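You operate a simulated robot arm through the tools that you are given. There is no shell and no other tool.

The job below is to be done with a simulated robot arm. You get a single attempt, and the scene is never put back.

JOB
Put the rod from the top of the laminating bench on top of the green triangle. Shut the glue cupboard door. Take the oil tin and leave it on the top of the tilting table. Close the sanding bench door. Fetch the brown sanding block from the ledge under the pigeonholes and set it on the grey card on the top of the clamp bench. Put one of the dowel tins from the top of the clamp bench on the shelf over the compressor. Take the green oil can from the top of the clamp bench and put it on the rear left bay of the clamp bench. Stack the carton that says "pads" from the top of the laminating bench on top of the carton marked "plugs". Push the bridge shut. The order is free. Set down upright: oil can.

It is judged by the outcome, as a careful person would: the job done as asked, and still so three seconds after it is handed in. It fails if anything else is knocked over, pushed out of place, dropped, spilled or broken.

ROBOT AND FRAMES
A 6-joint arm with a fingered hand on a trunk, on a base that moves. Base frame: it is fixed to the floor where the robot stands at the start and does not move with it; the origin is under the middle of the robot, x ahead of it, y to its left, z up. Lengths are in m, angles in rad, forces in N, time in s.
With the tool pointing down near the work surface it reaches from about 0.36 to 0.8 m from the robot's upright axis, wherever it stands. Its first joint turns from -2.007 to 2.007 rad. Places, roughly: bridge [0.1, -2.4, 1]; brown carton, white carton, yellow carton [0.5, -3, 0.75]; dowel tin [2.5, 1.5, 1]; glue cupboard door [5.9, -0.1, 0.5]; green triangle (17x16x3 cm) [-0.1, -2.8, 0.8]; grey card (20x15x1 cm) [1.9, 1.9, 0.9]; oil can [2.25, 1.75, 1]; oil tin [5.25, -0.25, 1]; rear left bay of the clamp bench [1.9, 1.7, 0.3]; rod (19x3x3 cm) [0.4, -3, 0.8]; sanding bench door [6.4, 0.4, 0.3]; shelf over the compressor (18x74 cm) [6.04, 1.32, 1]; top of the tilting table [6.6, 0.7, 0.9]. Payload 4 kg.
Tool frame: the origin (TCP) lies between the finger pads and is the grasp point; the fingertips stand 0.026 m ahead of it; z points along the fingers, y is the line along which they close. The gripper opens to 0.164 m; its body begins 0.073 m behind the TCP. The gripper is a hand of 5 fingers: y runs from the thumb to the fingers, the wrist lies at [0, 0, -0.239] in the tool frame, and closing takes about 1.5 s.
Orientation is that of the tool frame in the base frame, as [roll, pitch, yaw] about the fixed x, y, z axes, in that order (R = Rz(yaw) Ry(pitch) Rx(roll)). With the fingers straight down and closing along the base's y, the tool's x points along the base's -x, its y along +y and its z along -z.

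CONTROLS
- The arm moves only by the tool arm_command. Its argument "targets" is a list of rows, each an object of numbers (a shift or turn left out is 0, a gripper value left out holds the last): "x", "y", "z": the shift along the tool's x, y, z in m; "ax", "ay", "az": the turn, a rotation vector about the tool's x, y, z in rad; "jaw": the closure in counts, from 0 (fully open) to 255 (shut). In form: [{"x": .., "y": .., "z": .., "ax": .., "ay": .., "az": .., "jaw": ..}, ...]. A call has 1 to 20 rows; each row shifts and turns the commanded pose from where the row before left it, along the tool's axes as they then stand. Rows are played at 5 a second. More than 0.05 m and 0.15 rad between two rows, or a gripper value outside its range, and nothing of the call is played. Where a pose cannot be reached the arm comes as near as it can. A force on the tool above 40 N (or 10 N above the force at the start of the call, whichever is more), or a blocked arm, ends the call early, and 0.2 s more pass. Each finger travels about 0.045 m/s and halts on what it meets, pressing with about 29 N; the grip force reading is that of the motor and also rises with nothing between the fingers. The clock runs only during rows and for 0.2 s after the last one: add rows that do not move to give the fingers time. The reply holds the time, the measured pose of the TCP, the force on the tool along the base axes, the opening and the grip force, in the units named above and with some noise, with the torque about the TCP (base axes, N m) and any sound that the robot's microphone picked up.
- Cameras (640 x 400 px; columns grow to the right, rows downward): "scene" is now at [0.0256, 0.1695, 1.6901]; the picture's right is [-0.21, -0.98, 0.00], its down [-0.61, 0.13, -0.78] and it looks along [0.76, -0.17, -0.63] (base axes); focal length 276 px, centre (320, 200). "wrist" rides on the gripper at [0.05, -0.07, -0.093] in the tool frame; the picture's right is [0.81, 0.59, 0.00], its down [-0.43, 0.60, -0.68] and it looks along [-0.40, 0.55, 0.74] (tool axes); focal length 270 px, centre (320, 200). There is no depth. A picture from a camera that has moved, and an enlarged one, comes with that camera's place and axes in the base frame and with its lens.
- camera(camera): a new picture of that camera. The clock stands still meanwhile.
- slide_trunk(by): slides the trunk up (or, below 0, down) by that many m; the arm and the scene camera ride with it, the base frame stays. It gives what a move gives, with no picture.
- drive_base(legs): drives the robot by 1 to 6 legs, each [ahead, left, turn to the left] in m, m and rad, along the robot's own axes; the way and the turn of a leg run together, so that a leg with both is an arc; at most 1.5 m and 3.142 rad a leg. The arm and the cameras ride along, it lands a little off, and it stops where it bumps. It gives what a move gives.
- hand_shape(shape): the hand has 5 fingers and takes this shape, open, in about a second: jaw (thumb against the fingers, like two jaws); tri (thumb and two fingers); tip (a fingertip pinch); poke (one finger out to press); point (the index stretched); flat (the hand flat); cup (the hand cupped); fist (a fist). The gripper value then closes the fingers along that shape, each until it touches; the sizes above hold for jaw. It gives what a move gives, with no picture.
- aim_head(pan, tilt): turns the head with the scene camera to pan (to the left, within 2.705 rad either way) and tilt (down, from -0.506 to 1.204), counted from straight ahead of the robot. It gives what a move gives.
- enlarge(camera, box): a new picture of the part [left, top, right, bottom] of that camera's present view, enlarged. The clock stands still meanwhile.
- hand_in(): hands the job in; it is judged then, once.

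Nothing tells you exact positions but the pictures and the camera data. Unless the task says otherwise, let go and move clear before handing in.

The tools are called after "Request:" as name(argument=value, ...) on one line, values as JSON. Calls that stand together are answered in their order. arm_command: Moves the arm, as the interface text tells. Its arguments: {"type":"object","properties":{"targets":{"type":"array","items":{"type":"object","properties":{"x":{"type":"number"},"y":{"type":"number"},"z":{"type":"number"},"ax":{"type":"number"},"ay":{"type":"number"},"az":{"type":"number"},"jaw":{"type":"number"}}}}},"required":["targets"]} The other tools are called the same way: slide_trunk (by) moves the trunk up or down; hand_shape (shape) gives the hand a shape; drive_base (legs) drives the base; aim_head (pan, tilt) turns the head that bears the scene camera; camera (camera) takes a picture; enlarge (camera, box) takes an enlarged picture of a part of a camera's view; hand_in () hands the job in.

At the start:

```text
clock: 0.0
tcp_pos: [0.4788, 0.1987, 0.9985]
ee_rot: [3.14, 0.001, -3.141]
wrist_force: [0.7, 0.7, -0.5]
torque: [0.02, 0.0, 0.03]
grip_width: 0.1639
gripper_force: 0.0
shape: jaw
trunk travel left (down, up): [-0.725, 0.265]
robot x, y, heading: [0.0002, -0.0015, -0.001]
head pan, tilt (commanded): [-0.216, 0.679]
```

scene: 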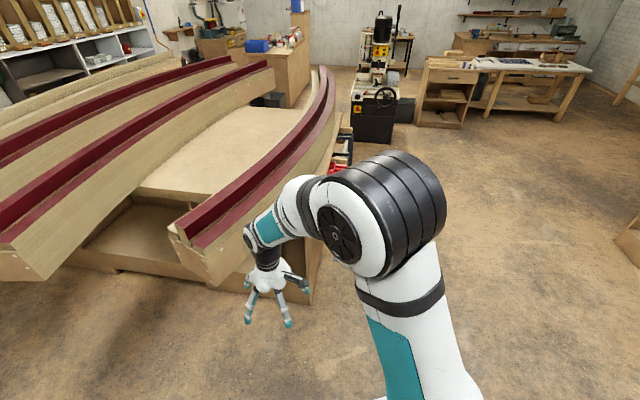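
wrist: 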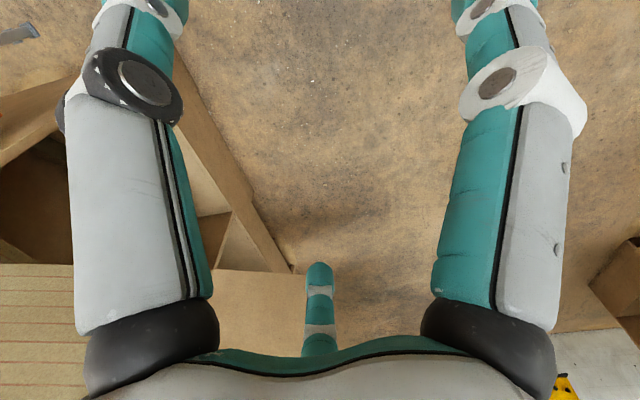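

I see a workshop with a large curved bench on the left (likely the clamp bench or similar) and the arm in front. I'll look around with the head before moving anything.

Request:
aim_head(pan=-1.4, tilt=0.4)

```text
clock: 1.4
tcp_pos: [0.4789, 0.1998, 0.9982]
ee_rot: [3.141, 0.0, 3.14]
wrist_force: [-1.2, -0.2, -0.3]
torque: [0.02, -0.02, 0.02]
grip_width: 0.1638
gripper_force: 0.2
shape: jaw
trunk travel left (down, up): [-0.725, 0.265]
robot x, y, heading: [-0.0006, -0.0023, 0.003]
head pan, tilt (commanded): [-1.4, 0.4]
```

Request:
camera(camera="scene")

```text
taken
camera scene: at [-0.0423, 0.0967, 1.7152], right [-0.99, -0.17, 0.0], down [-0.07, 0.38, -0.92], along [0.16, -0.91, -0.39], focal length 276 px, centre (320, 200)
```

scene: 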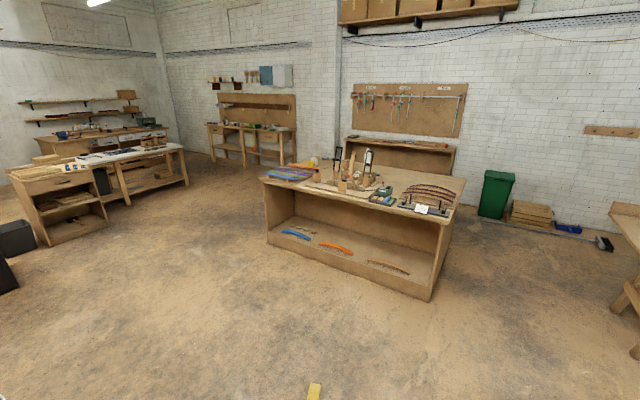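

A bench with many small things stands at about [0.2, -2.7]: this should be the laminating bench. I'll enlarge it for detail.

Request:
enlarge(camera="scene", box=[250, 130, 480, 274])

Request:
aim_head(pan=0.5, tilt=0.4)

Request:
camera(camera="scene")

```text
2.78 times, centred on (365, 202) of scene
camera zoom: at [-0.0423, 0.0967, 1.7152], right [-0.99, -0.17, 0.0], down [-0.07, 0.38, -0.92], along [0.16, -0.91, -0.39], focal length 767 px, centre (195, 194)
```

zoom: 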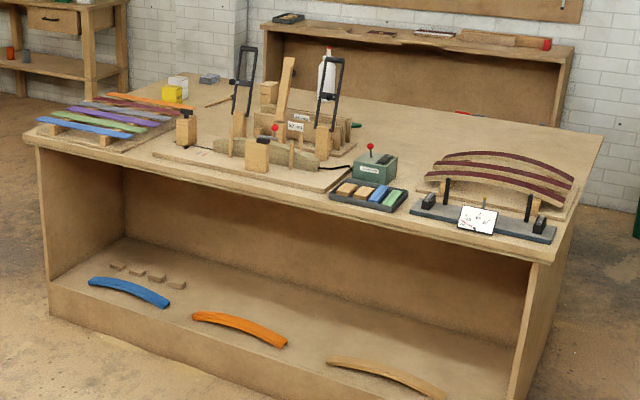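

```text
clock: 3.3
tcp_pos: [0.4784, 0.1984, 0.9986]
ee_rot: [-3.141, 0.0, 3.141]
wrist_force: [0.6, -0.3, 1.0]
torque: [-0.04, -0.01, -0.03]
grip_width: 0.164
gripper_force: 0.0
shape: jaw
trunk travel left (down, up): [-0.725, 0.265]
robot x, y, heading: [-0.0002, -0.0024, -0.002]
head pan, tilt (commanded): [0.499, 0.4]
```

```text
taken
camera scene: at [0.0232, 0.2322, 1.7152], right [0.48, -0.88, 0.0], down [-0.34, -0.19, -0.92], along [0.81, 0.44, -0.39], focal length 276 px, centre (320, 200)
```

scene: 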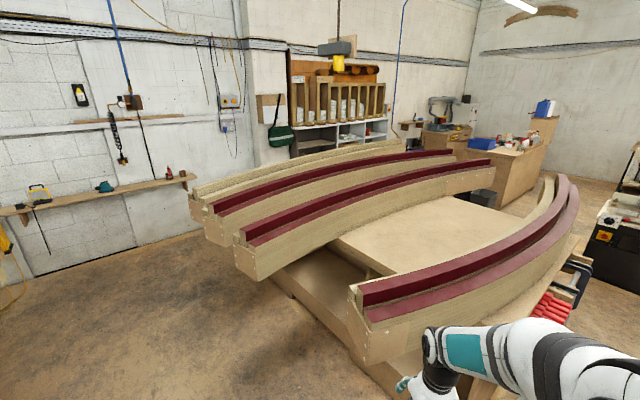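

The curved red-topped beams lie to the front left, with the pigeonholes behind them. I'll raise the trunk and enlarge to find the clamp bench objects.

Request:
enlarge(camera="scene", box=[180, 50, 500, 250])

Request:
enlarge(camera="scene", box=[260, 60, 420, 160])

Request:
slide_trunk(by=0.25)

Request:
camera(camera="scene")

```text
2.00 times, centred on (340, 150) of scene
camera zoom: at [0.0232, 0.2322, 1.7152], right [0.48, -0.88, 0.0], down [-0.34, -0.19, -0.92], along [0.81, 0.44, -0.39], focal length 552 px, centre (280, 300)
```

zoom: 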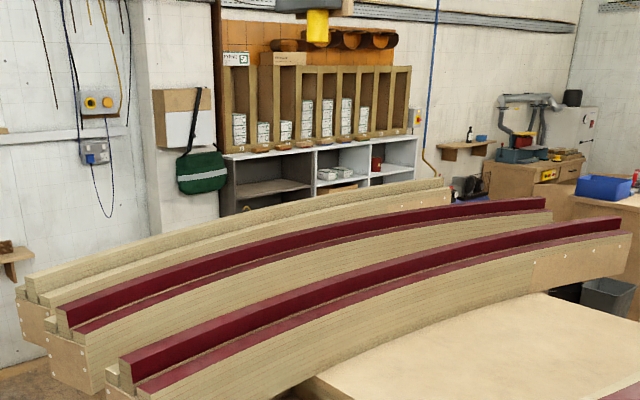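

```text
4.00 times, centred on (340, 110) of scene
camera zoom: at [0.0232, 0.2322, 1.7152], right [0.48, -0.88, 0.0], down [-0.34, -0.19, -0.92], along [0.81, 0.44, -0.39], focal length 1104 px, centre (240, 560)
```

zoom: 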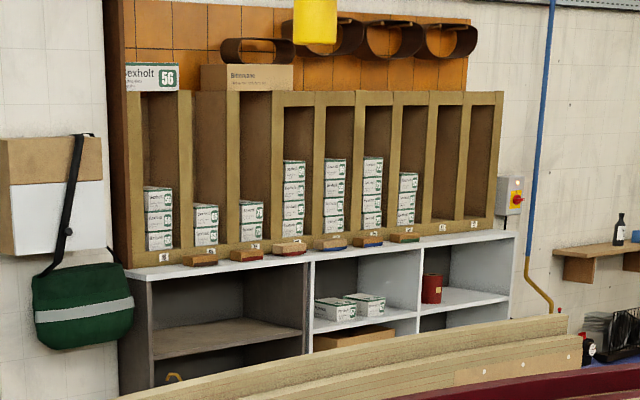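

```text
clock: 5.8
tcp_pos: [0.4775, 0.1997, 1.2495]
ee_rot: [-3.141, -0.001, -3.142]
wrist_force: [-1.0, -0.4, -0.1]
torque: [0.0, -0.01, -0.01]
grip_width: 0.1639
gripper_force: 0.1
shape: jaw
trunk travel left (down, up): [-0.975, 0.015]
robot x, y, heading: [0.0008, -0.0009, 0.002]
head pan, tilt (commanded): [0.499, 0.4]
```

```text
taken
camera scene: at [0.0232, 0.2323, 1.9651], right [0.48, -0.88, 0.0], down [-0.34, -0.19, -0.92], along [0.81, 0.44, -0.39], focal length 276 px, centre (320, 200)
```

scene: 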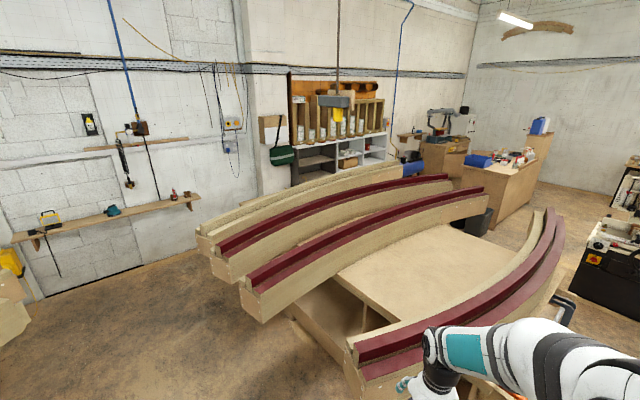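

The clamp bench seems to be the one the beams sit on, its small objects hidden behind the far beam. I'll look further around to map the free floor.

Request:
aim_head(pan=1.5, tilt=0.5)

Request:
camera(camera="scene")

Request:
aim_head(pan=-0.4, tilt=0.35)

Request:
camera(camera="scene")

Request:
aim_head(pan=-2.3, tilt=0.5)

Request:
camera(camera="scene")

```text
clock: 7.1
tcp_pos: [0.4787, 0.1989, 1.2492]
ee_rot: [3.141, 0.0, -3.141]
wrist_force: [0.0, 0.1, -0.3]
torque: [-0.01, 0.05, 0.01]
grip_width: 0.1639
gripper_force: 0.0
shape: jaw
trunk travel left (down, up): [-0.975, 0.015]
robot x, y, heading: [-0.0001, -0.0026, 0.002]
head pan, tilt (commanded): [1.499, 0.499]
```

```text
taken
camera scene: at [-0.0516, 0.2787, 1.956], right [1.0, -0.07, 0.0], down [-0.03, -0.48, -0.88], along [0.06, 0.88, -0.48], focal length 276 px, centre (320, 200)
```

scene: 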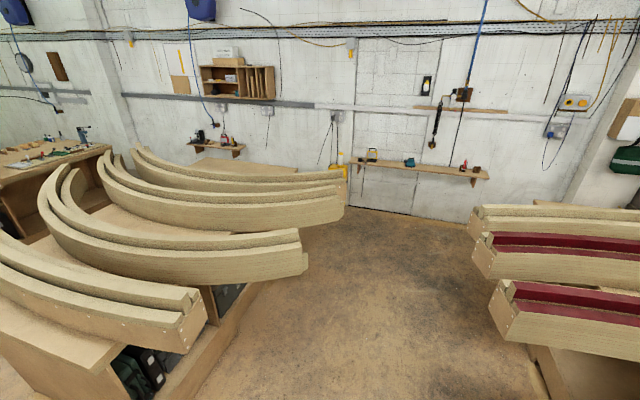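

```text
clock: 9.0
tcp_pos: [0.4791, 0.1997, 1.249]
ee_rot: [3.141, 0.001, 3.141]
wrist_force: [0.9, -0.8, 0.2]
torque: [0.01, 0.0, 0.02]
grip_width: 0.164
gripper_force: 0.2
shape: jaw
trunk travel left (down, up): [-0.975, 0.015]
robot x, y, heading: [0.0004, -0.0017, -0.004]
head pan, tilt (commanded): [-0.4, 0.351]
```

```text
taken
camera scene: at [0.0276, 0.1518, 1.9697], right [-0.39, -0.92, 0.0], down [-0.32, 0.13, -0.94], along [0.87, -0.36, -0.34], focal length 276 px, centre (320, 200)
```

scene: 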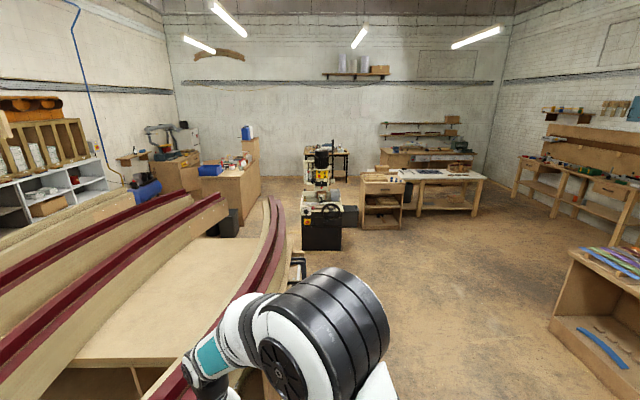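

```text
clock: 10.8
tcp_pos: [0.479, 0.1989, 1.2486]
ee_rot: [-3.14, 0.0, -3.141]
wrist_force: [-0.5, -0.1, -0.3]
torque: [0.04, 0.0, 0.01]
grip_width: 0.1638
gripper_force: 0.1
shape: jaw
trunk travel left (down, up): [-0.975, 0.015]
robot x, y, heading: [0.0016, 0.0001, 0.002]
head pan, tilt (commanded): [-2.3, 0.499]
```

```text
taken
camera scene: at [-0.1188, 0.1201, 1.956], right [-0.75, 0.67, 0.0], down [0.32, 0.36, -0.88], along [-0.58, -0.65, -0.48], focal length 276 px, centre (320, 200)
```

scene: 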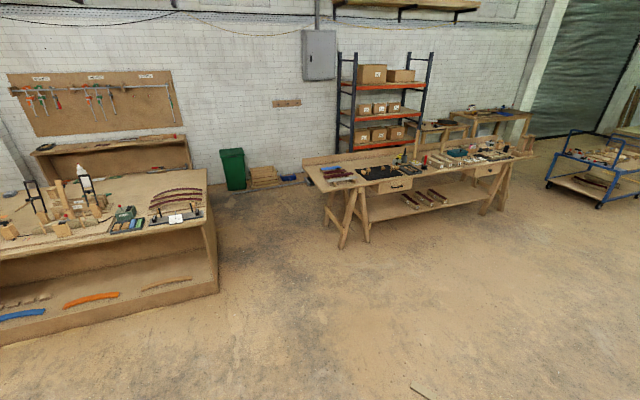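

The laminating bench is turned about 22° from my axes, with front corners near [-0.65, -1.9] and [1.05, -2.57]. I'll turn right to face it, drive up to about 0.9 m before it, and look at it closely.

Request:
drive_base(legs=[[0, 0, -1.962], [1.13, 1.1, 0]])

Request:
aim_head(pan=0, tilt=0.6)

Request:
camera(camera="scene")

```text
refused: leg 2 is longer than a leg can be; nothing moved
```

```text
clock: 13.0
tcp_pos: [0.4777, 0.2001, 1.2495]
ee_rot: [3.14, -0.001, 3.141]
wrist_force: [0.3, 0.1, 0.8]
torque: [-0.01, 0.02, -0.02]
grip_width: 0.164
gripper_force: 0.1
shape: jaw
trunk travel left (down, up): [-0.975, 0.015]
robot x, y, heading: [0.0028, -0.002, -0.002]
head pan, tilt (commanded): [0.0, 0.6]
```

```text
taken
camera scene: at [0.0302, 0.1879, 1.9469], right [0.0, -1.0, 0.0], down [-0.56, 0.0, -0.83], along [0.83, 0.0, -0.56], focal length 276 px, centre (320, 200)
```

scene: 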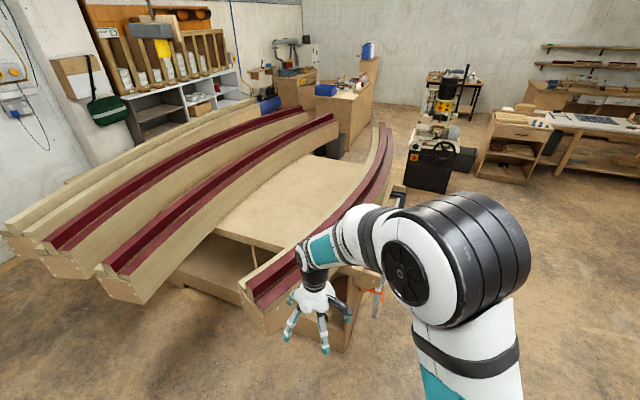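

The drive leg was simply too long; I'll split it in two. The base will end about 0.9 m before the bench's front edge.

Request:
drive_base(legs=[[0, 0, -1.962], [0.56, 0.55, 0], [0.57, 0.55, 0]])

Request:
camera(camera="scene")

```text
clock: 23.0
tcp_pos: [0.3469, -1.3484, 1.2462]
ee_rot: [-3.138, -0.002, 1.187]
wrist_force: [-0.2, 0.0, -0.7]
torque: [0.08, 0.0, -0.02]
grip_width: 0.1637
gripper_force: 0.0
shape: jaw
trunk travel left (down, up): [-0.975, 0.015]
robot x, y, heading: [0.3423, -0.8274, -1.954]
head pan, tilt (commanded): [0.0, 0.6]
stopped in leg 3: the robot was blocked; the commanded pose is now the measured one
```

```text
taken
camera scene: at [0.5068, -0.9256, 1.9463], right [-0.93, 0.37, 0.0], down [0.21, 0.53, -0.82], along [-0.31, -0.76, -0.57], focal length 276 px, centre (320, 200)
```

scene: 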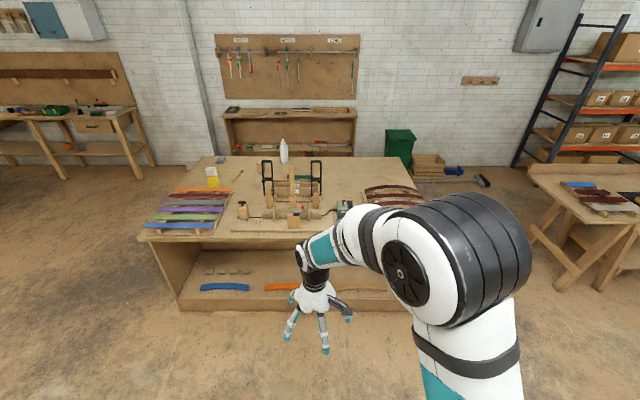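

The base was blocked at [0.34, -0.83]; something low on the floor is in the way. I'll look steeply down around the base.

Request:
aim_head(pan=0.5, tilt=1.2)

Request:
camera(camera="scene")

Request:
aim_head(pan=1.5, tilt=1.1)

Request:
camera(camera="scene")

Request:
aim_head(pan=-1.0, tilt=1.1)

Request:
camera(camera="scene")

```text
clock: 24.0
tcp_pos: [0.3457, -1.3445, 1.2492]
ee_rot: [-3.141, 0.0, 1.187]
wrist_force: [0.0, 0.0, 0.3]
torque: [0.02, 0.02, -0.01]
grip_width: 0.1637
gripper_force: 0.1
shape: jaw
trunk travel left (down, up): [-0.975, 0.015]
robot x, y, heading: [0.3398, -0.8263, -1.958]
head pan, tilt (commanded): [0.499, 1.201]
```

```text
taken
camera scene: at [0.5439, -0.8933, 1.9023], right [-0.99, -0.11, 0.0], down [-0.11, 0.93, -0.36], along [0.04, -0.36, -0.93], focal length 276 px, centre (320, 200)
```

scene: 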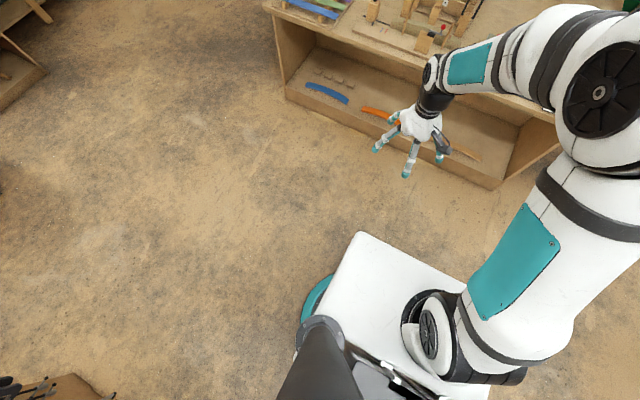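

```text
clock: 25.3
tcp_pos: [0.3456, -1.3432, 1.249]
ee_rot: [3.142, -0.003, 1.188]
wrist_force: [0.6, 0.7, 0.5]
torque: [0.0, 0.0, -0.01]
grip_width: 0.1638
gripper_force: 0.0
shape: jaw
trunk travel left (down, up): [-0.975, 0.015]
robot x, y, heading: [0.3423, -0.8276, -1.957]
head pan, tilt (commanded): [1.499, 1.1]
```

```text
taken
camera scene: at [0.5939, -0.8649, 1.9083], right [-0.44, -0.9, 0.0], down [-0.8, 0.39, -0.45], along [0.41, -0.2, -0.89], focal length 276 px, centre (320, 200)
```

scene: 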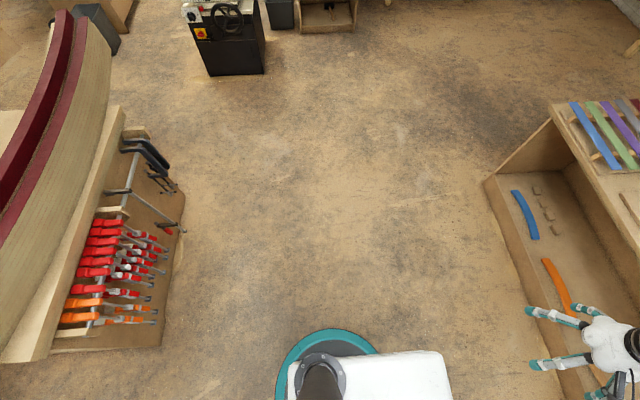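

```text
clock: 27.5
tcp_pos: [0.3462, -1.3429, 1.249]
ee_rot: [-3.141, -0.001, 1.186]
wrist_force: [0.0, 0.5, -0.2]
torque: [0.0, -0.04, 0.04]
grip_width: 0.1637
gripper_force: 0.0
shape: jaw
trunk travel left (down, up): [-0.975, 0.015]
robot x, y, heading: [0.3428, -0.8239, -1.953]
head pan, tilt (commanded): [-1.0, 1.1]
```

```text
taken
camera scene: at [0.4752, -0.8488, 1.9083], right [-0.19, 0.98, 0.0], down [0.88, 0.17, -0.45], along [-0.45, -0.08, -0.89], focal length 276 px, centre (320, 200)
```

scene: 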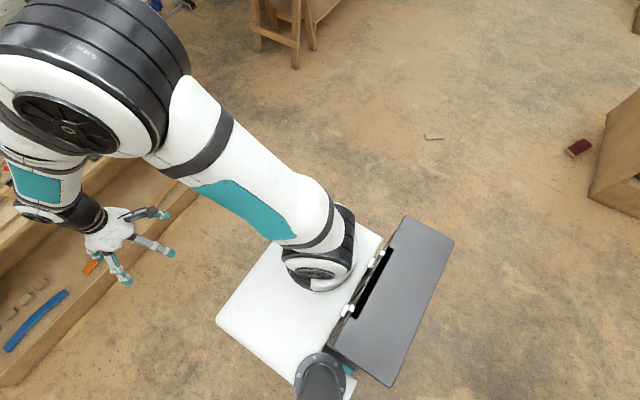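

The floor strip I saw earlier near [0.18, -0.99] isn't visible now, so it may be right at the base's front. I'll check the right-front area.

Request:
aim_head(pan=-0.2, tilt=1.2)

Request:
camera(camera="scene")

Request:
camera(camera="wrist")

Request:
aim_head(pan=2.6, tilt=1.0)

Request:
camera(camera="scene")

```text
clock: 28.7
tcp_pos: [0.3455, -1.3435, 1.2487]
ee_rot: [-3.141, 0.0, 1.187]
wrist_force: [-0.1, 0.2, 0.9]
torque: [0.0, -0.01, 0.02]
grip_width: 0.1641
gripper_force: 0.2
shape: jaw
trunk travel left (down, up): [-0.975, 0.015]
robot x, y, heading: [0.3409, -0.8263, -1.958]
head pan, tilt (commanded): [-0.201, 1.201]
```

```text
taken
camera scene: at [0.5063, -0.8836, 1.9023], right [-0.83, 0.55, 0.0], down [0.51, 0.78, -0.36], along [-0.2, -0.3, -0.93], focal length 276 px, centre (320, 200)
```

scene: 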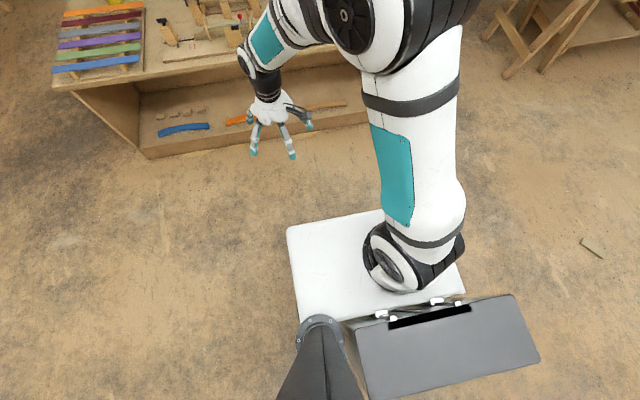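

```text
taken
camera wrist: at [0.3005, -1.27, 1.3413], right [0.85, 0.53, 0.0], down [0.39, -0.62, 0.68], along [0.36, -0.57, -0.74], focal length 270 px, centre (320, 200)
```

wrist: 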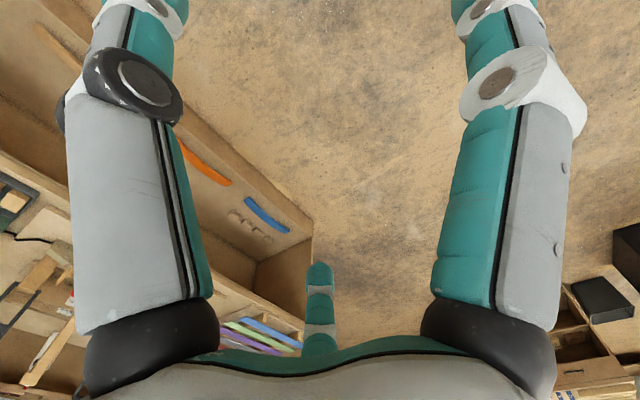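

```text
clock: 31.1
tcp_pos: [0.347, -1.3427, 1.2485]
ee_rot: [3.141, 0.001, 1.187]
wrist_force: [-0.2, -0.4, -0.3]
torque: [0.01, 0.02, 0.01]
grip_width: 0.164
gripper_force: 0.1
shape: jaw
trunk travel left (down, up): [-0.975, 0.015]
robot x, y, heading: [0.344, -0.8285, -1.954]
head pan, tilt (commanded): [2.601, 1.0]
```

```text
taken
camera scene: at [0.5929, -0.7951, 1.9149], right [0.6, -0.8, 0.0], down [-0.67, -0.51, -0.54], along [0.43, 0.33, -0.84], focal length 276 px, centre (320, 200)
```

scene: 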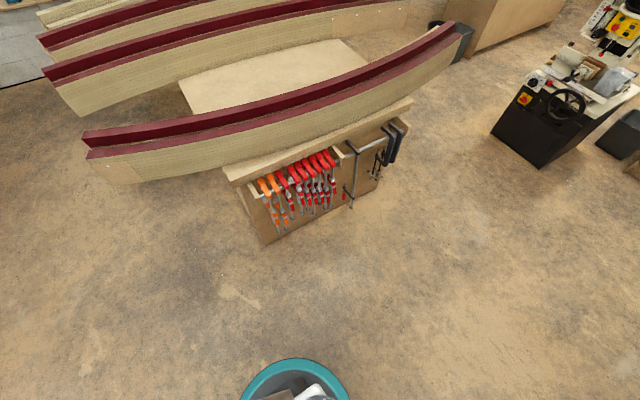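

The strip must be under the front of the base. I'll back off a little and look at it.

Request:
drive_base(legs=[[-0.45, 0.0, 0]])

Request:
aim_head(pan=0.1, tilt=1.1)

Request:
camera(camera="scene")

```text
clock: 33.8
tcp_pos: [0.5042, -0.9359, 1.2478]
ee_rot: [3.141, -0.001, 1.165]
wrist_force: [-0.5, 0.1, 0.3]
torque: [0.01, 0.0, 0.0]
grip_width: 0.1639
gripper_force: 0.0
shape: jaw
trunk travel left (down, up): [-0.975, 0.015]
robot x, y, heading: [0.5098, -0.4204, -1.978]
head pan, tilt (commanded): [2.601, 1.0]
```

```text
clock: 36.1
tcp_pos: [0.5037, -0.9375, 1.2487]
ee_rot: [3.141, 0.001, 1.165]
wrist_force: [0.5, -0.3, 0.3]
torque: [0.0, 0.02, -0.02]
grip_width: 0.1639
gripper_force: 0.0
shape: jaw
trunk travel left (down, up): [-0.975, 0.015]
robot x, y, heading: [0.5083, -0.4195, -1.976]
head pan, tilt (commanded): [0.099, 1.1]
```

```text
taken
camera scene: at [0.6869, -0.4953, 1.9083], right [-0.95, 0.3, 0.0], down [0.27, 0.85, -0.45], along [-0.14, -0.43, -0.89], focal length 276 px, centre (320, 200)
```

scene: 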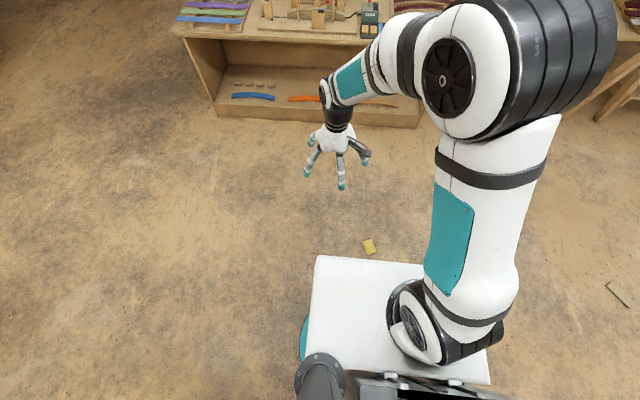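

A small yellow piece lies at about [0.17, -0.95] on the floor, practically where it was. I'll enlarge to identify it and then route around it.

Request:
enlarge(camera="scene", box=[320, 220, 420, 282])

Request:
enlarge(camera="scene", box=[170, 0, 490, 200])

```text
6.40 times, centred on (370, 251) of scene
camera zoom: at [0.6869, -0.4953, 1.9083], right [-0.95, 0.3, 0.0], down [0.27, 0.85, -0.45], along [-0.14, -0.43, -0.89], focal length 1767 px, centre (0, -126)
```

zoom: 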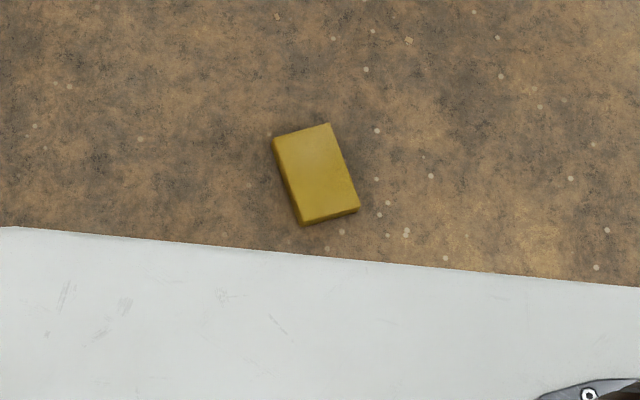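

```text
2.00 times, centred on (330, 100) of scene
camera zoom: at [0.6869, -0.4953, 1.9083], right [-0.95, 0.3, 0.0], down [0.27, 0.85, -0.45], along [-0.14, -0.43, -0.89], focal length 552 px, centre (300, 400)
```

zoom: 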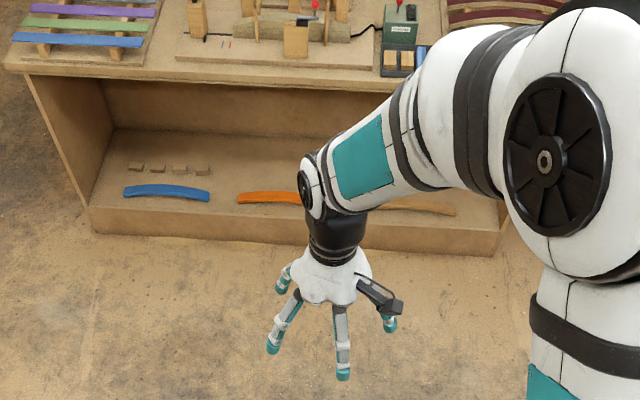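

It's a yellow block lying on the floor, unmoved within my measuring error. I'll go round it well to the left (0.6 m clearance) and then up to the bench.

Request:
drive_base(legs=[[0, 0.5, 0.014], [0.85, 0, 0]])

Request:
aim_head(pan=0.1, tilt=0.75)

Request:
camera(camera="scene")

```text
clock: 43.2
tcp_pos: [0.6464, -1.9294, 1.2481]
ee_rot: [3.141, -0.002, 1.178]
wrist_force: [-0.6, 0.1, -0.7]
torque: [-0.01, -0.02, 0.04]
grip_width: 0.1637
gripper_force: 0.0
shape: jaw
trunk travel left (down, up): [-0.975, 0.015]
robot x, y, heading: [0.6458, -1.4126, -1.961]
head pan, tilt (commanded): [0.099, 1.1]
```

```text
clock: 44.0
tcp_pos: [0.6474, -1.9291, 1.2494]
ee_rot: [-3.141, -0.001, 1.178]
wrist_force: [-0.4, -0.2, -0.1]
torque: [-0.02, 0.01, -0.03]
grip_width: 0.1638
gripper_force: 0.0
shape: jaw
trunk travel left (down, up): [-0.975, 0.015]
robot x, y, heading: [0.6478, -1.4114, -1.963]
head pan, tilt (commanded): [0.099, 0.75]
```

```text
taken
camera scene: at [0.8179, -1.5041, 1.934], right [-0.96, 0.29, 0.0], down [0.2, 0.65, -0.73], along [-0.21, -0.7, -0.68], focal length 276 px, centre (320, 200)
```

scene: 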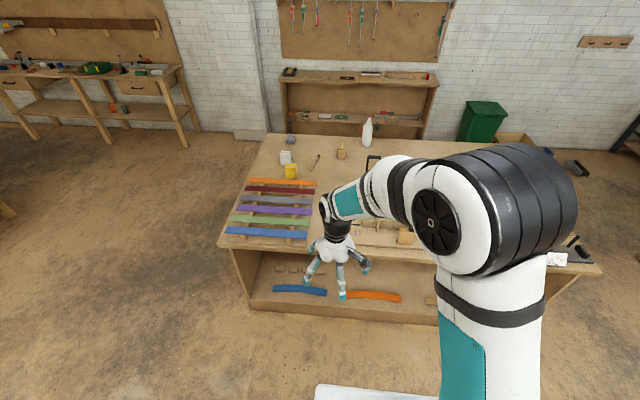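

I see the left half of the laminating bench: cartons (white, yellow, grey-blue), a rod, colored strips. I'll enlarge this.

Request:
enlarge(camera="scene", box=[210, 110, 402, 230])

Request:
enlarge(camera="scene", box=[260, 125, 356, 185])

```text
3.33 times, centred on (306, 170) of scene
camera zoom: at [0.8179, -1.5041, 1.934], right [-0.96, 0.29, 0.0], down [0.2, 0.65, -0.73], along [-0.21, -0.7, -0.68], focal length 920 px, centre (367, 300)
```

zoom: 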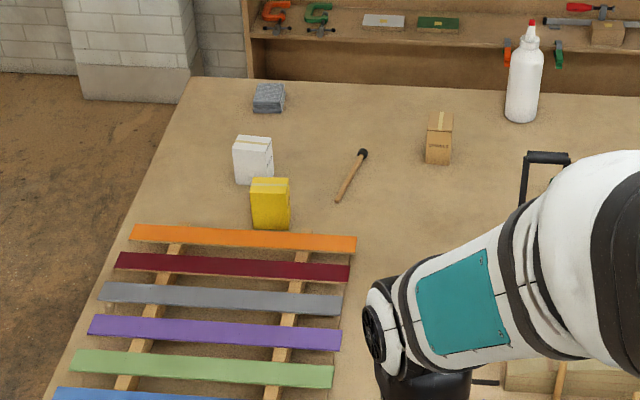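

```text
6.67 times, centred on (308, 155) of scene
camera zoom: at [0.8179, -1.5041, 1.934], right [-0.96, 0.29, 0.0], down [0.2, 0.65, -0.73], along [-0.21, -0.7, -0.68], focal length 1840 px, centre (400, 500)
```

zoom: 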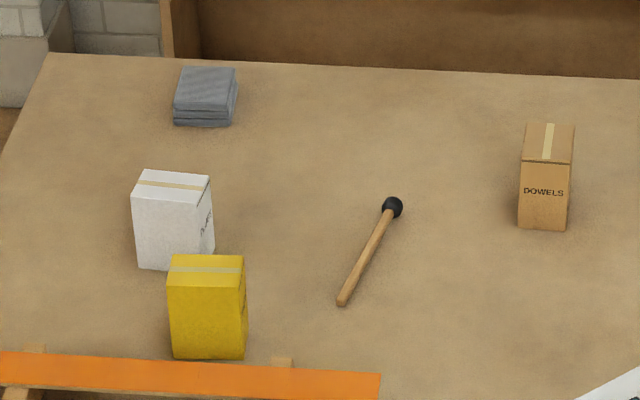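

The white and yellow cartons have their labels on the right-hand faces; the brown one says "DOWELS". Before driving closer I want to know how far my base sticks out, so I'll look down before and after sliding the trunk.

Request:
aim_head(pan=0.0, tilt=1.2)

Request:
camera(camera="scene")

Request:
slide_trunk(by=-0.25)

Request:
camera(camera="scene")

```text
clock: 45.0
tcp_pos: [0.6467, -1.9297, 1.2491]
ee_rot: [-3.142, 0.001, 1.177]
wrist_force: [0.0, 0.1, 0.1]
torque: [0.0, 0.01, 0.01]
grip_width: 0.1641
gripper_force: 0.1
shape: jaw
trunk travel left (down, up): [-0.975, 0.015]
robot x, y, heading: [0.6452, -1.411, -1.964]
head pan, tilt (commanded): [0.0, 1.201]
```

```text
taken
camera scene: at [0.8204, -1.4767, 1.9024], right [-0.92, 0.38, 0.0], down [0.36, 0.86, -0.36], along [-0.14, -0.34, -0.93], focal length 276 px, centre (320, 200)
```

scene: 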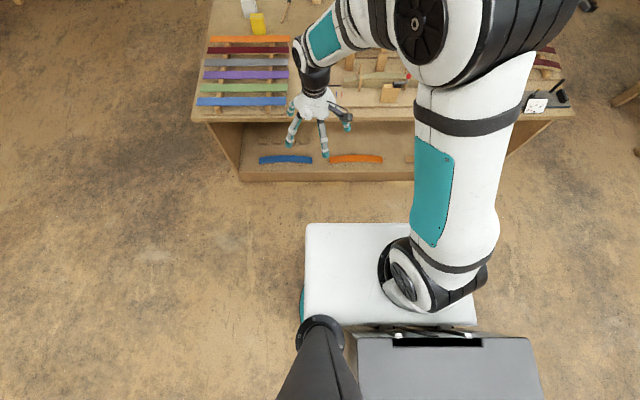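

```text
clock: 47.5
tcp_pos: [0.6462, -1.9296, 0.9987]
ee_rot: [-3.141, -0.001, 1.178]
wrist_force: [-0.6, -0.6, 0.2]
torque: [-0.03, -0.03, 0.01]
grip_width: 0.1639
gripper_force: 0.0
shape: jaw
trunk travel left (down, up): [-0.725, 0.265]
robot x, y, heading: [0.6476, -1.4117, -1.966]
head pan, tilt (commanded): [0.0, 1.201]
```

```text
taken
camera scene: at [0.8203, -1.4765, 1.6524], right [-0.92, 0.38, 0.0], down [0.36, 0.86, -0.36], along [-0.14, -0.33, -0.93], focal length 276 px, centre (320, 200)
```

scene: 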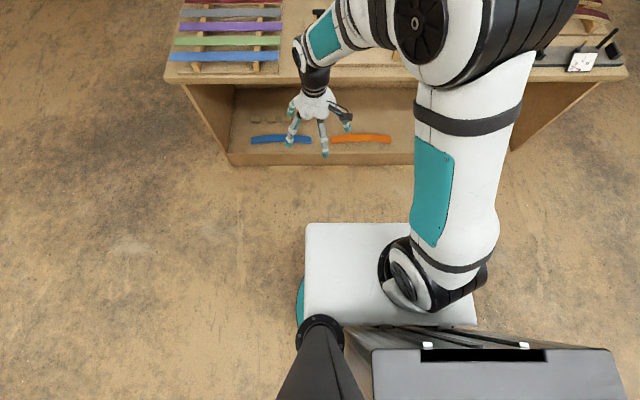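

The white plate rides with the trunk; the floor base is a disc of about 0.31 m radius. I'll zoom hard on the carton labels.

Request:
slide_trunk(by=0.2)

Request:
aim_head(pan=0.1, tilt=0.75)

Request:
enlarge(camera="scene", box=[272, 140, 304, 160])

Request:
enlarge(camera="scene", box=[278, 150, 310, 170])

```text
clock: 49.7
tcp_pos: [0.6479, -1.9292, 1.1984]
ee_rot: [-3.14, 0.0, 1.178]
wrist_force: [0.8, 0.2, 0.0]
torque: [0.03, 0.0, -0.03]
grip_width: 0.1638
gripper_force: 0.0
shape: jaw
trunk travel left (down, up): [-0.925, 0.065]
robot x, y, heading: [0.6499, -1.4129, -1.962]
head pan, tilt (commanded): [0.0, 1.201]
```

```text
clock: 50.6
tcp_pos: [0.6462, -1.9293, 1.1987]
ee_rot: [3.141, -0.001, 1.179]
wrist_force: [-0.5, 0.0, 0.6]
torque: [0.03, 0.0, -0.02]
grip_width: 0.164
gripper_force: 0.1
shape: jaw
trunk travel left (down, up): [-0.925, 0.065]
robot x, y, heading: [0.6433, -1.4122, -1.966]
head pan, tilt (commanded): [0.099, 0.75]
```

```text
16.00 times, centred on (288, 150) of scene
camera zoom: at [0.8178, -1.5042, 1.884], right [-0.96, 0.29, 0.0], down [0.2, 0.65, -0.73], along [-0.21, -0.7, -0.68], focal length 4417 px, centre (832, 1000)
```

zoom: 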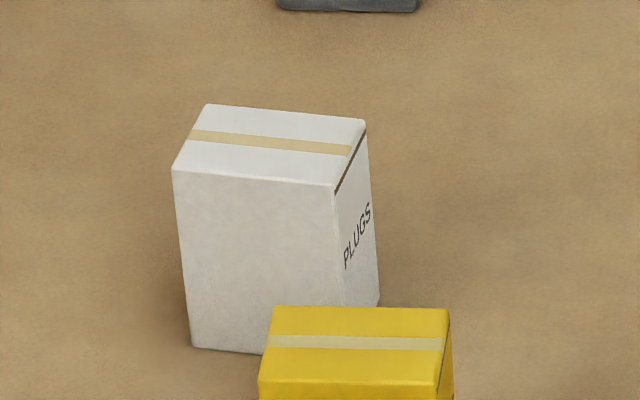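

```text
16.00 times, centred on (294, 160) of scene
camera zoom: at [0.8178, -1.5042, 1.884], right [-0.96, 0.29, 0.0], down [0.2, 0.65, -0.73], along [-0.21, -0.7, -0.68], focal length 4417 px, centre (736, 840)
```

zoom: 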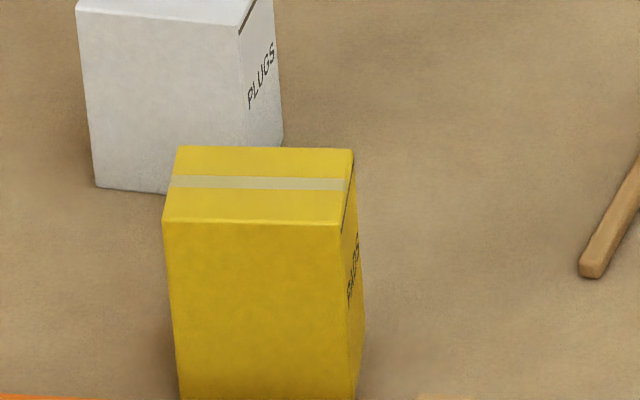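

White is "PLUGS", yellow is "PADS". I'll drive round to the left end of the laminating bench, facing it, to handle the cartons and the rod.

Request:
drive_base(legs=[[0, 1.35, 0], [1.4, 0, 0], [0, 0, -1.557]])

Request:
aim_head(pan=0.0, tilt=0.75)

Request:
camera(camera="scene")

```text
clock: 67.9
tcp_pos: [0.8559, -3.2641, 1.1989]
ee_rot: [-3.141, -0.001, -0.369]
wrist_force: [-0.6, 0.5, 0.1]
torque: [0.01, -0.02, 0.0]
grip_width: 0.164
gripper_force: 0.1
shape: jaw
trunk travel left (down, up): [-0.925, 0.065]
robot x, y, heading: [1.3724, -3.2494, 2.777]
head pan, tilt (commanded): [0.099, 0.75]
```

```text
clock: 68.5
tcp_pos: [0.8567, -3.2626, 1.1993]
ee_rot: [3.141, 0.002, -0.367]
wrist_force: [-0.2, -0.3, -0.6]
torque: [0.03, -0.02, 0.02]
grip_width: 0.1643
gripper_force: 0.1
shape: jaw
trunk travel left (down, up): [-0.925, 0.065]
robot x, y, heading: [1.3718, -3.2518, 2.773]
head pan, tilt (commanded): [0.0, 0.75]
```

```text
taken
camera scene: at [1.2863, -3.4133, 1.884], right [0.36, 0.93, 0.0], down [0.64, -0.25, -0.73], along [-0.68, 0.26, -0.68], focal length 276 px, centre (320, 200)
```

scene: 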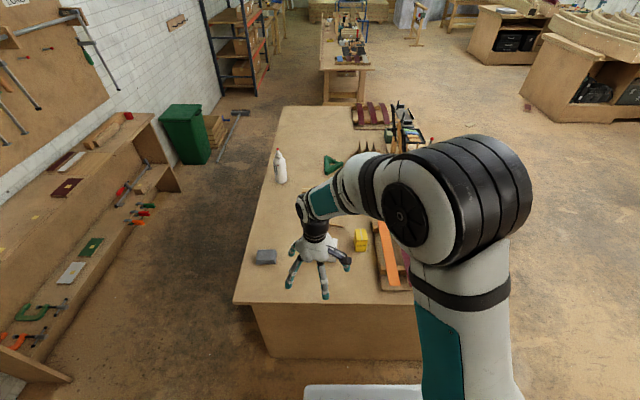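

The aisle behind the bench is about 1.1 m wide, so the green triangle can be reached from behind. Now I look through the wrist camera to locate the cartons.

Request:
camera(camera="wrist")

Request:
enlarge(camera="scene", box=[230, 100, 454, 240])

```text
taken
camera wrist: at [0.927, -3.2167, 1.2913], right [0.54, -0.84, 0.0], down [-0.62, -0.4, 0.68], along [-0.57, -0.37, -0.74], focal length 270 px, centre (320, 200)
```

wrist: 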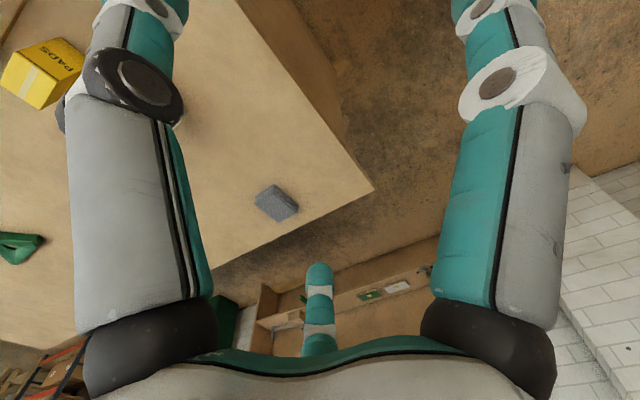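

```text
2.86 times, centred on (342, 170) of scene
camera zoom: at [1.2863, -3.4133, 1.884], right [0.36, 0.93, 0.0], down [0.64, -0.25, -0.73], along [-0.68, 0.26, -0.68], focal length 789 px, centre (257, 286)
```

zoom: 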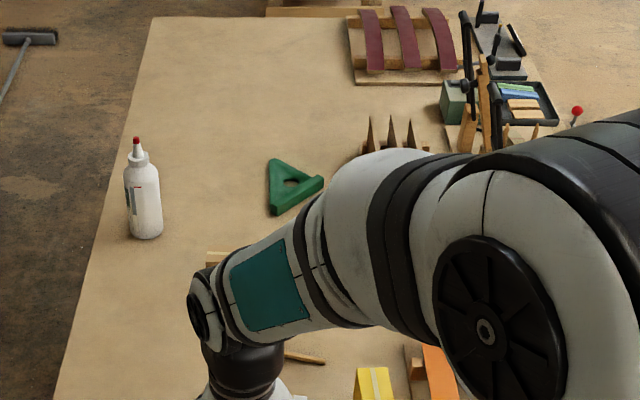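

The label "PADS" on the yellow carton is confirmed. I'll shift the hand to my right so that the scene camera sees the cartons and rod clearly.

Request:
arm_command(targets=[{"y": -0.05}, {"y": -0.05}, {"y": -0.05}, {"y": -0.05}, {"y": -0.05}, {"y": -0.05}, {"y": -0.05}, {"y": -0.05}])

Request:
camera(camera="scene")

Request:
camera(camera="wrist")

```text
clock: 70.3
tcp_pos: [1.0011, -2.888, 1.2012]
ee_rot: [3.141, -0.001, -0.368]
wrist_force: [-0.8, 0.5, 0.3]
torque: [-0.06, 0.01, -0.01]
grip_width: 0.164
gripper_force: 0.0
shape: jaw
trunk travel left (down, up): [-0.925, 0.065]
robot x, y, heading: [1.3713, -3.2526, 2.772]
head pan, tilt (commanded): [0.0, 0.75]
```

```text
taken
camera scene: at [1.2868, -3.4111, 1.8843], right [0.36, 0.93, 0.0], down [0.64, -0.25, -0.73], along [-0.68, 0.26, -0.68], focal length 276 px, centre (320, 200)
```

scene: 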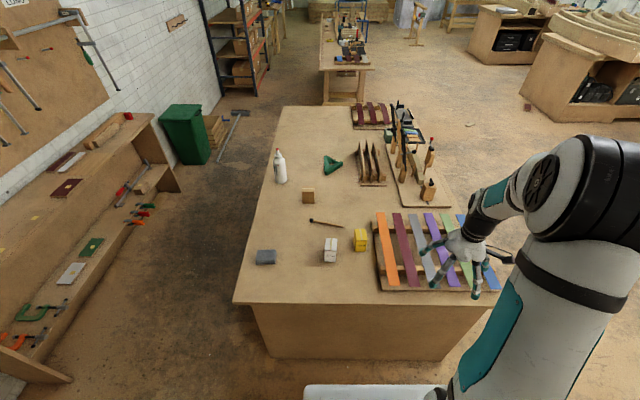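

```text
taken
camera wrist: at [1.073, -2.8413, 1.2938], right [0.54, -0.84, 0.0], down [-0.62, -0.4, 0.68], along [-0.57, -0.37, -0.74], focal length 270 px, centre (320, 200)
```

wrist: 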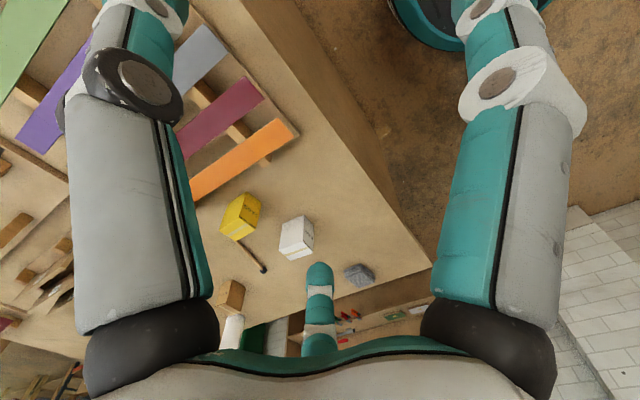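

Now the whole left side is visible. I'll enlarge the cartons and rod to measure them.

Request:
enlarge(camera="scene", box=[288, 180, 400, 270])

Request:
enlarge(camera="scene", box=[300, 120, 460, 220])

Request:
enlarge(camera="wrist", box=[200, 180, 360, 280])

```text
4.44 times, centred on (344, 225) of scene
camera zoom: at [1.2868, -3.4111, 1.8843], right [0.36, 0.93, 0.0], down [0.64, -0.25, -0.73], along [-0.68, 0.26, -0.68], focal length 1227 px, centre (213, 89)
```

zoom: 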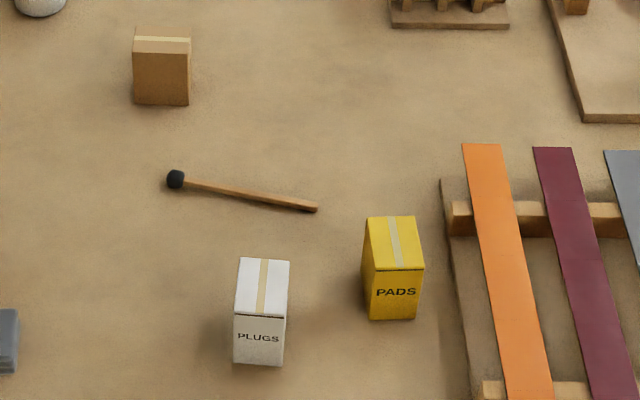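

```text
4.00 times, centred on (380, 170) of scene
camera zoom: at [1.2868, -3.4111, 1.8843], right [0.36, 0.93, 0.0], down [0.64, -0.25, -0.73], along [-0.68, 0.26, -0.68], focal length 1104 px, centre (80, 320)
```

zoom: 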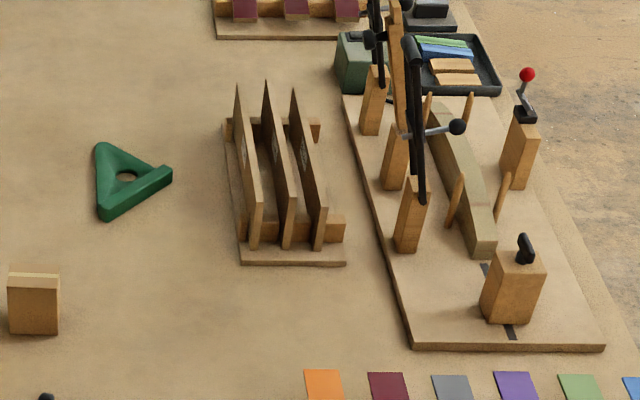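

```text
4.00 times, centred on (280, 230) of wrist
camera zoom: at [1.073, -2.8413, 1.2938], right [0.54, -0.84, 0.0], down [-0.62, -0.4, 0.68], along [-0.57, -0.37, -0.74], focal length 1081 px, centre (480, 80)
```

zoom: 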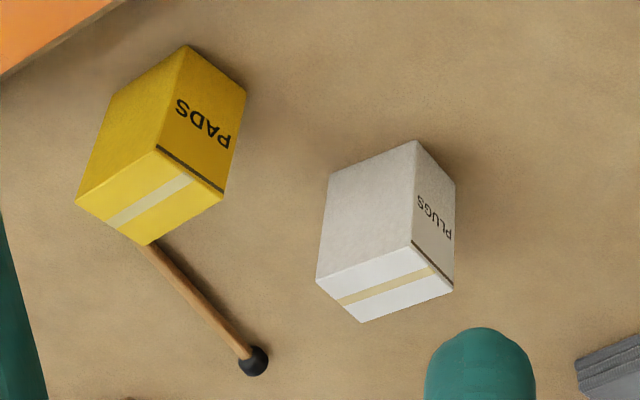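

Bench top is at z≈0.805; yellow "PADS" carton is about 5.3×7.3×8 cm centred at [0.576, -2.93], white "PLUGS" centred at [0.58, -3.084], the rod lies from [0.35, -3.10] to [0.44, -2.95]. I'll move 0.19 m closer and lower the trunk, then approach the yellow carton.

Request:
drive_base(legs=[[0.19, 0, -0.005]])

Request:
slide_trunk(by=-0.15)

Request:
aim_head(pan=0.0, tilt=0.95)

Request:
camera(camera="scene")

```text
clock: 71.9
tcp_pos: [0.8242, -2.8207, 1.2015]
ee_rot: [3.141, -0.002, -0.369]
wrist_force: [0.1, 0.3, 0.3]
torque: [-0.02, -0.01, -0.01]
grip_width: 0.164
gripper_force: 0.0
shape: jaw
trunk travel left (down, up): [-0.925, 0.065]
robot x, y, heading: [1.197, -3.1829, 2.769]
head pan, tilt (commanded): [0.0, 0.75]
```

```text
clock: 73.7
tcp_pos: [0.8253, -2.8207, 1.0513]
ee_rot: [-3.141, 0.0, -0.369]
wrist_force: [0.5, -1.3, -0.1]
torque: [0.02, 0.01, -0.03]
grip_width: 0.1637
gripper_force: 0.1
shape: jaw
trunk travel left (down, up): [-0.775, 0.215]
robot x, y, heading: [1.1952, -3.1824, 2.769]
head pan, tilt (commanded): [0.0, 0.75]
```

```text
clock: 74.4
tcp_pos: [0.8257, -2.8212, 1.0531]
ee_rot: [3.14, -0.002, -0.37]
wrist_force: [0.9, 0.2, 0.2]
torque: [0.03, 0.0, 0.04]
grip_width: 0.1638
gripper_force: 0.2
shape: jaw
trunk travel left (down, up): [-0.775, 0.215]
robot x, y, heading: [1.196, -3.1852, 2.768]
head pan, tilt (commanded): [0.0, 0.949]
```

```text
taken
camera scene: at [1.1188, -3.3481, 1.7186], right [0.36, 0.93, 0.0], down [0.76, -0.29, -0.58], along [-0.54, 0.21, -0.81], focal length 276 px, centre (320, 200)
```

scene: 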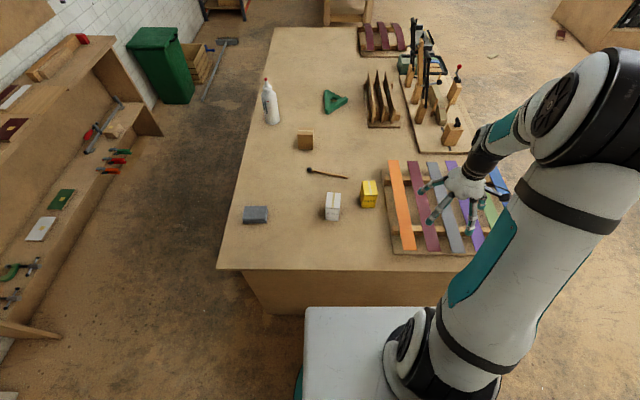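

I'm close now. I'll enlarge the cartons from this new viewpoint to refine their positions.

Request:
enlarge(camera="scene", box=[296, 150, 408, 220])

Request:
camera(camera="wrist")

```text
5.71 times, centred on (352, 185) of scene
camera zoom: at [1.1188, -3.3481, 1.7186], right [0.36, 0.93, 0.0], down [0.76, -0.29, -0.58], along [-0.54, 0.21, -0.81], focal length 1578 px, centre (137, 286)
```

zoom: 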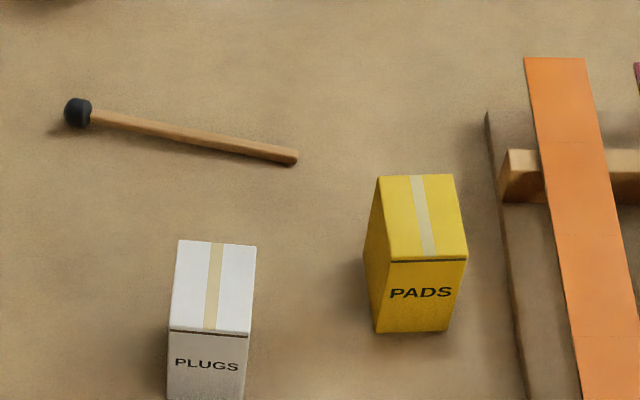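

```text
taken
camera wrist: at [0.8965, -2.7742, 1.1442], right [0.54, -0.84, 0.0], down [-0.62, -0.4, 0.68], along [-0.57, -0.37, -0.74], focal length 270 px, centre (320, 200)
```

wrist: 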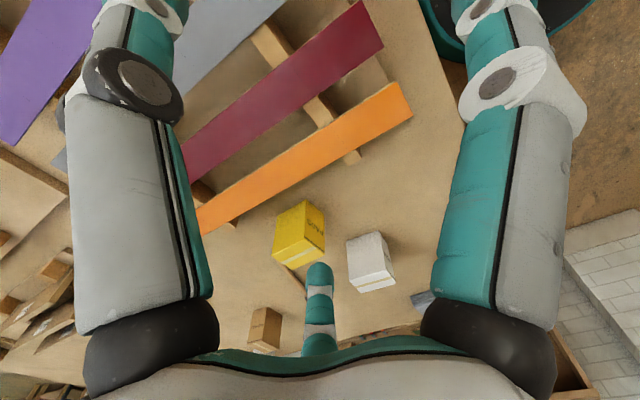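

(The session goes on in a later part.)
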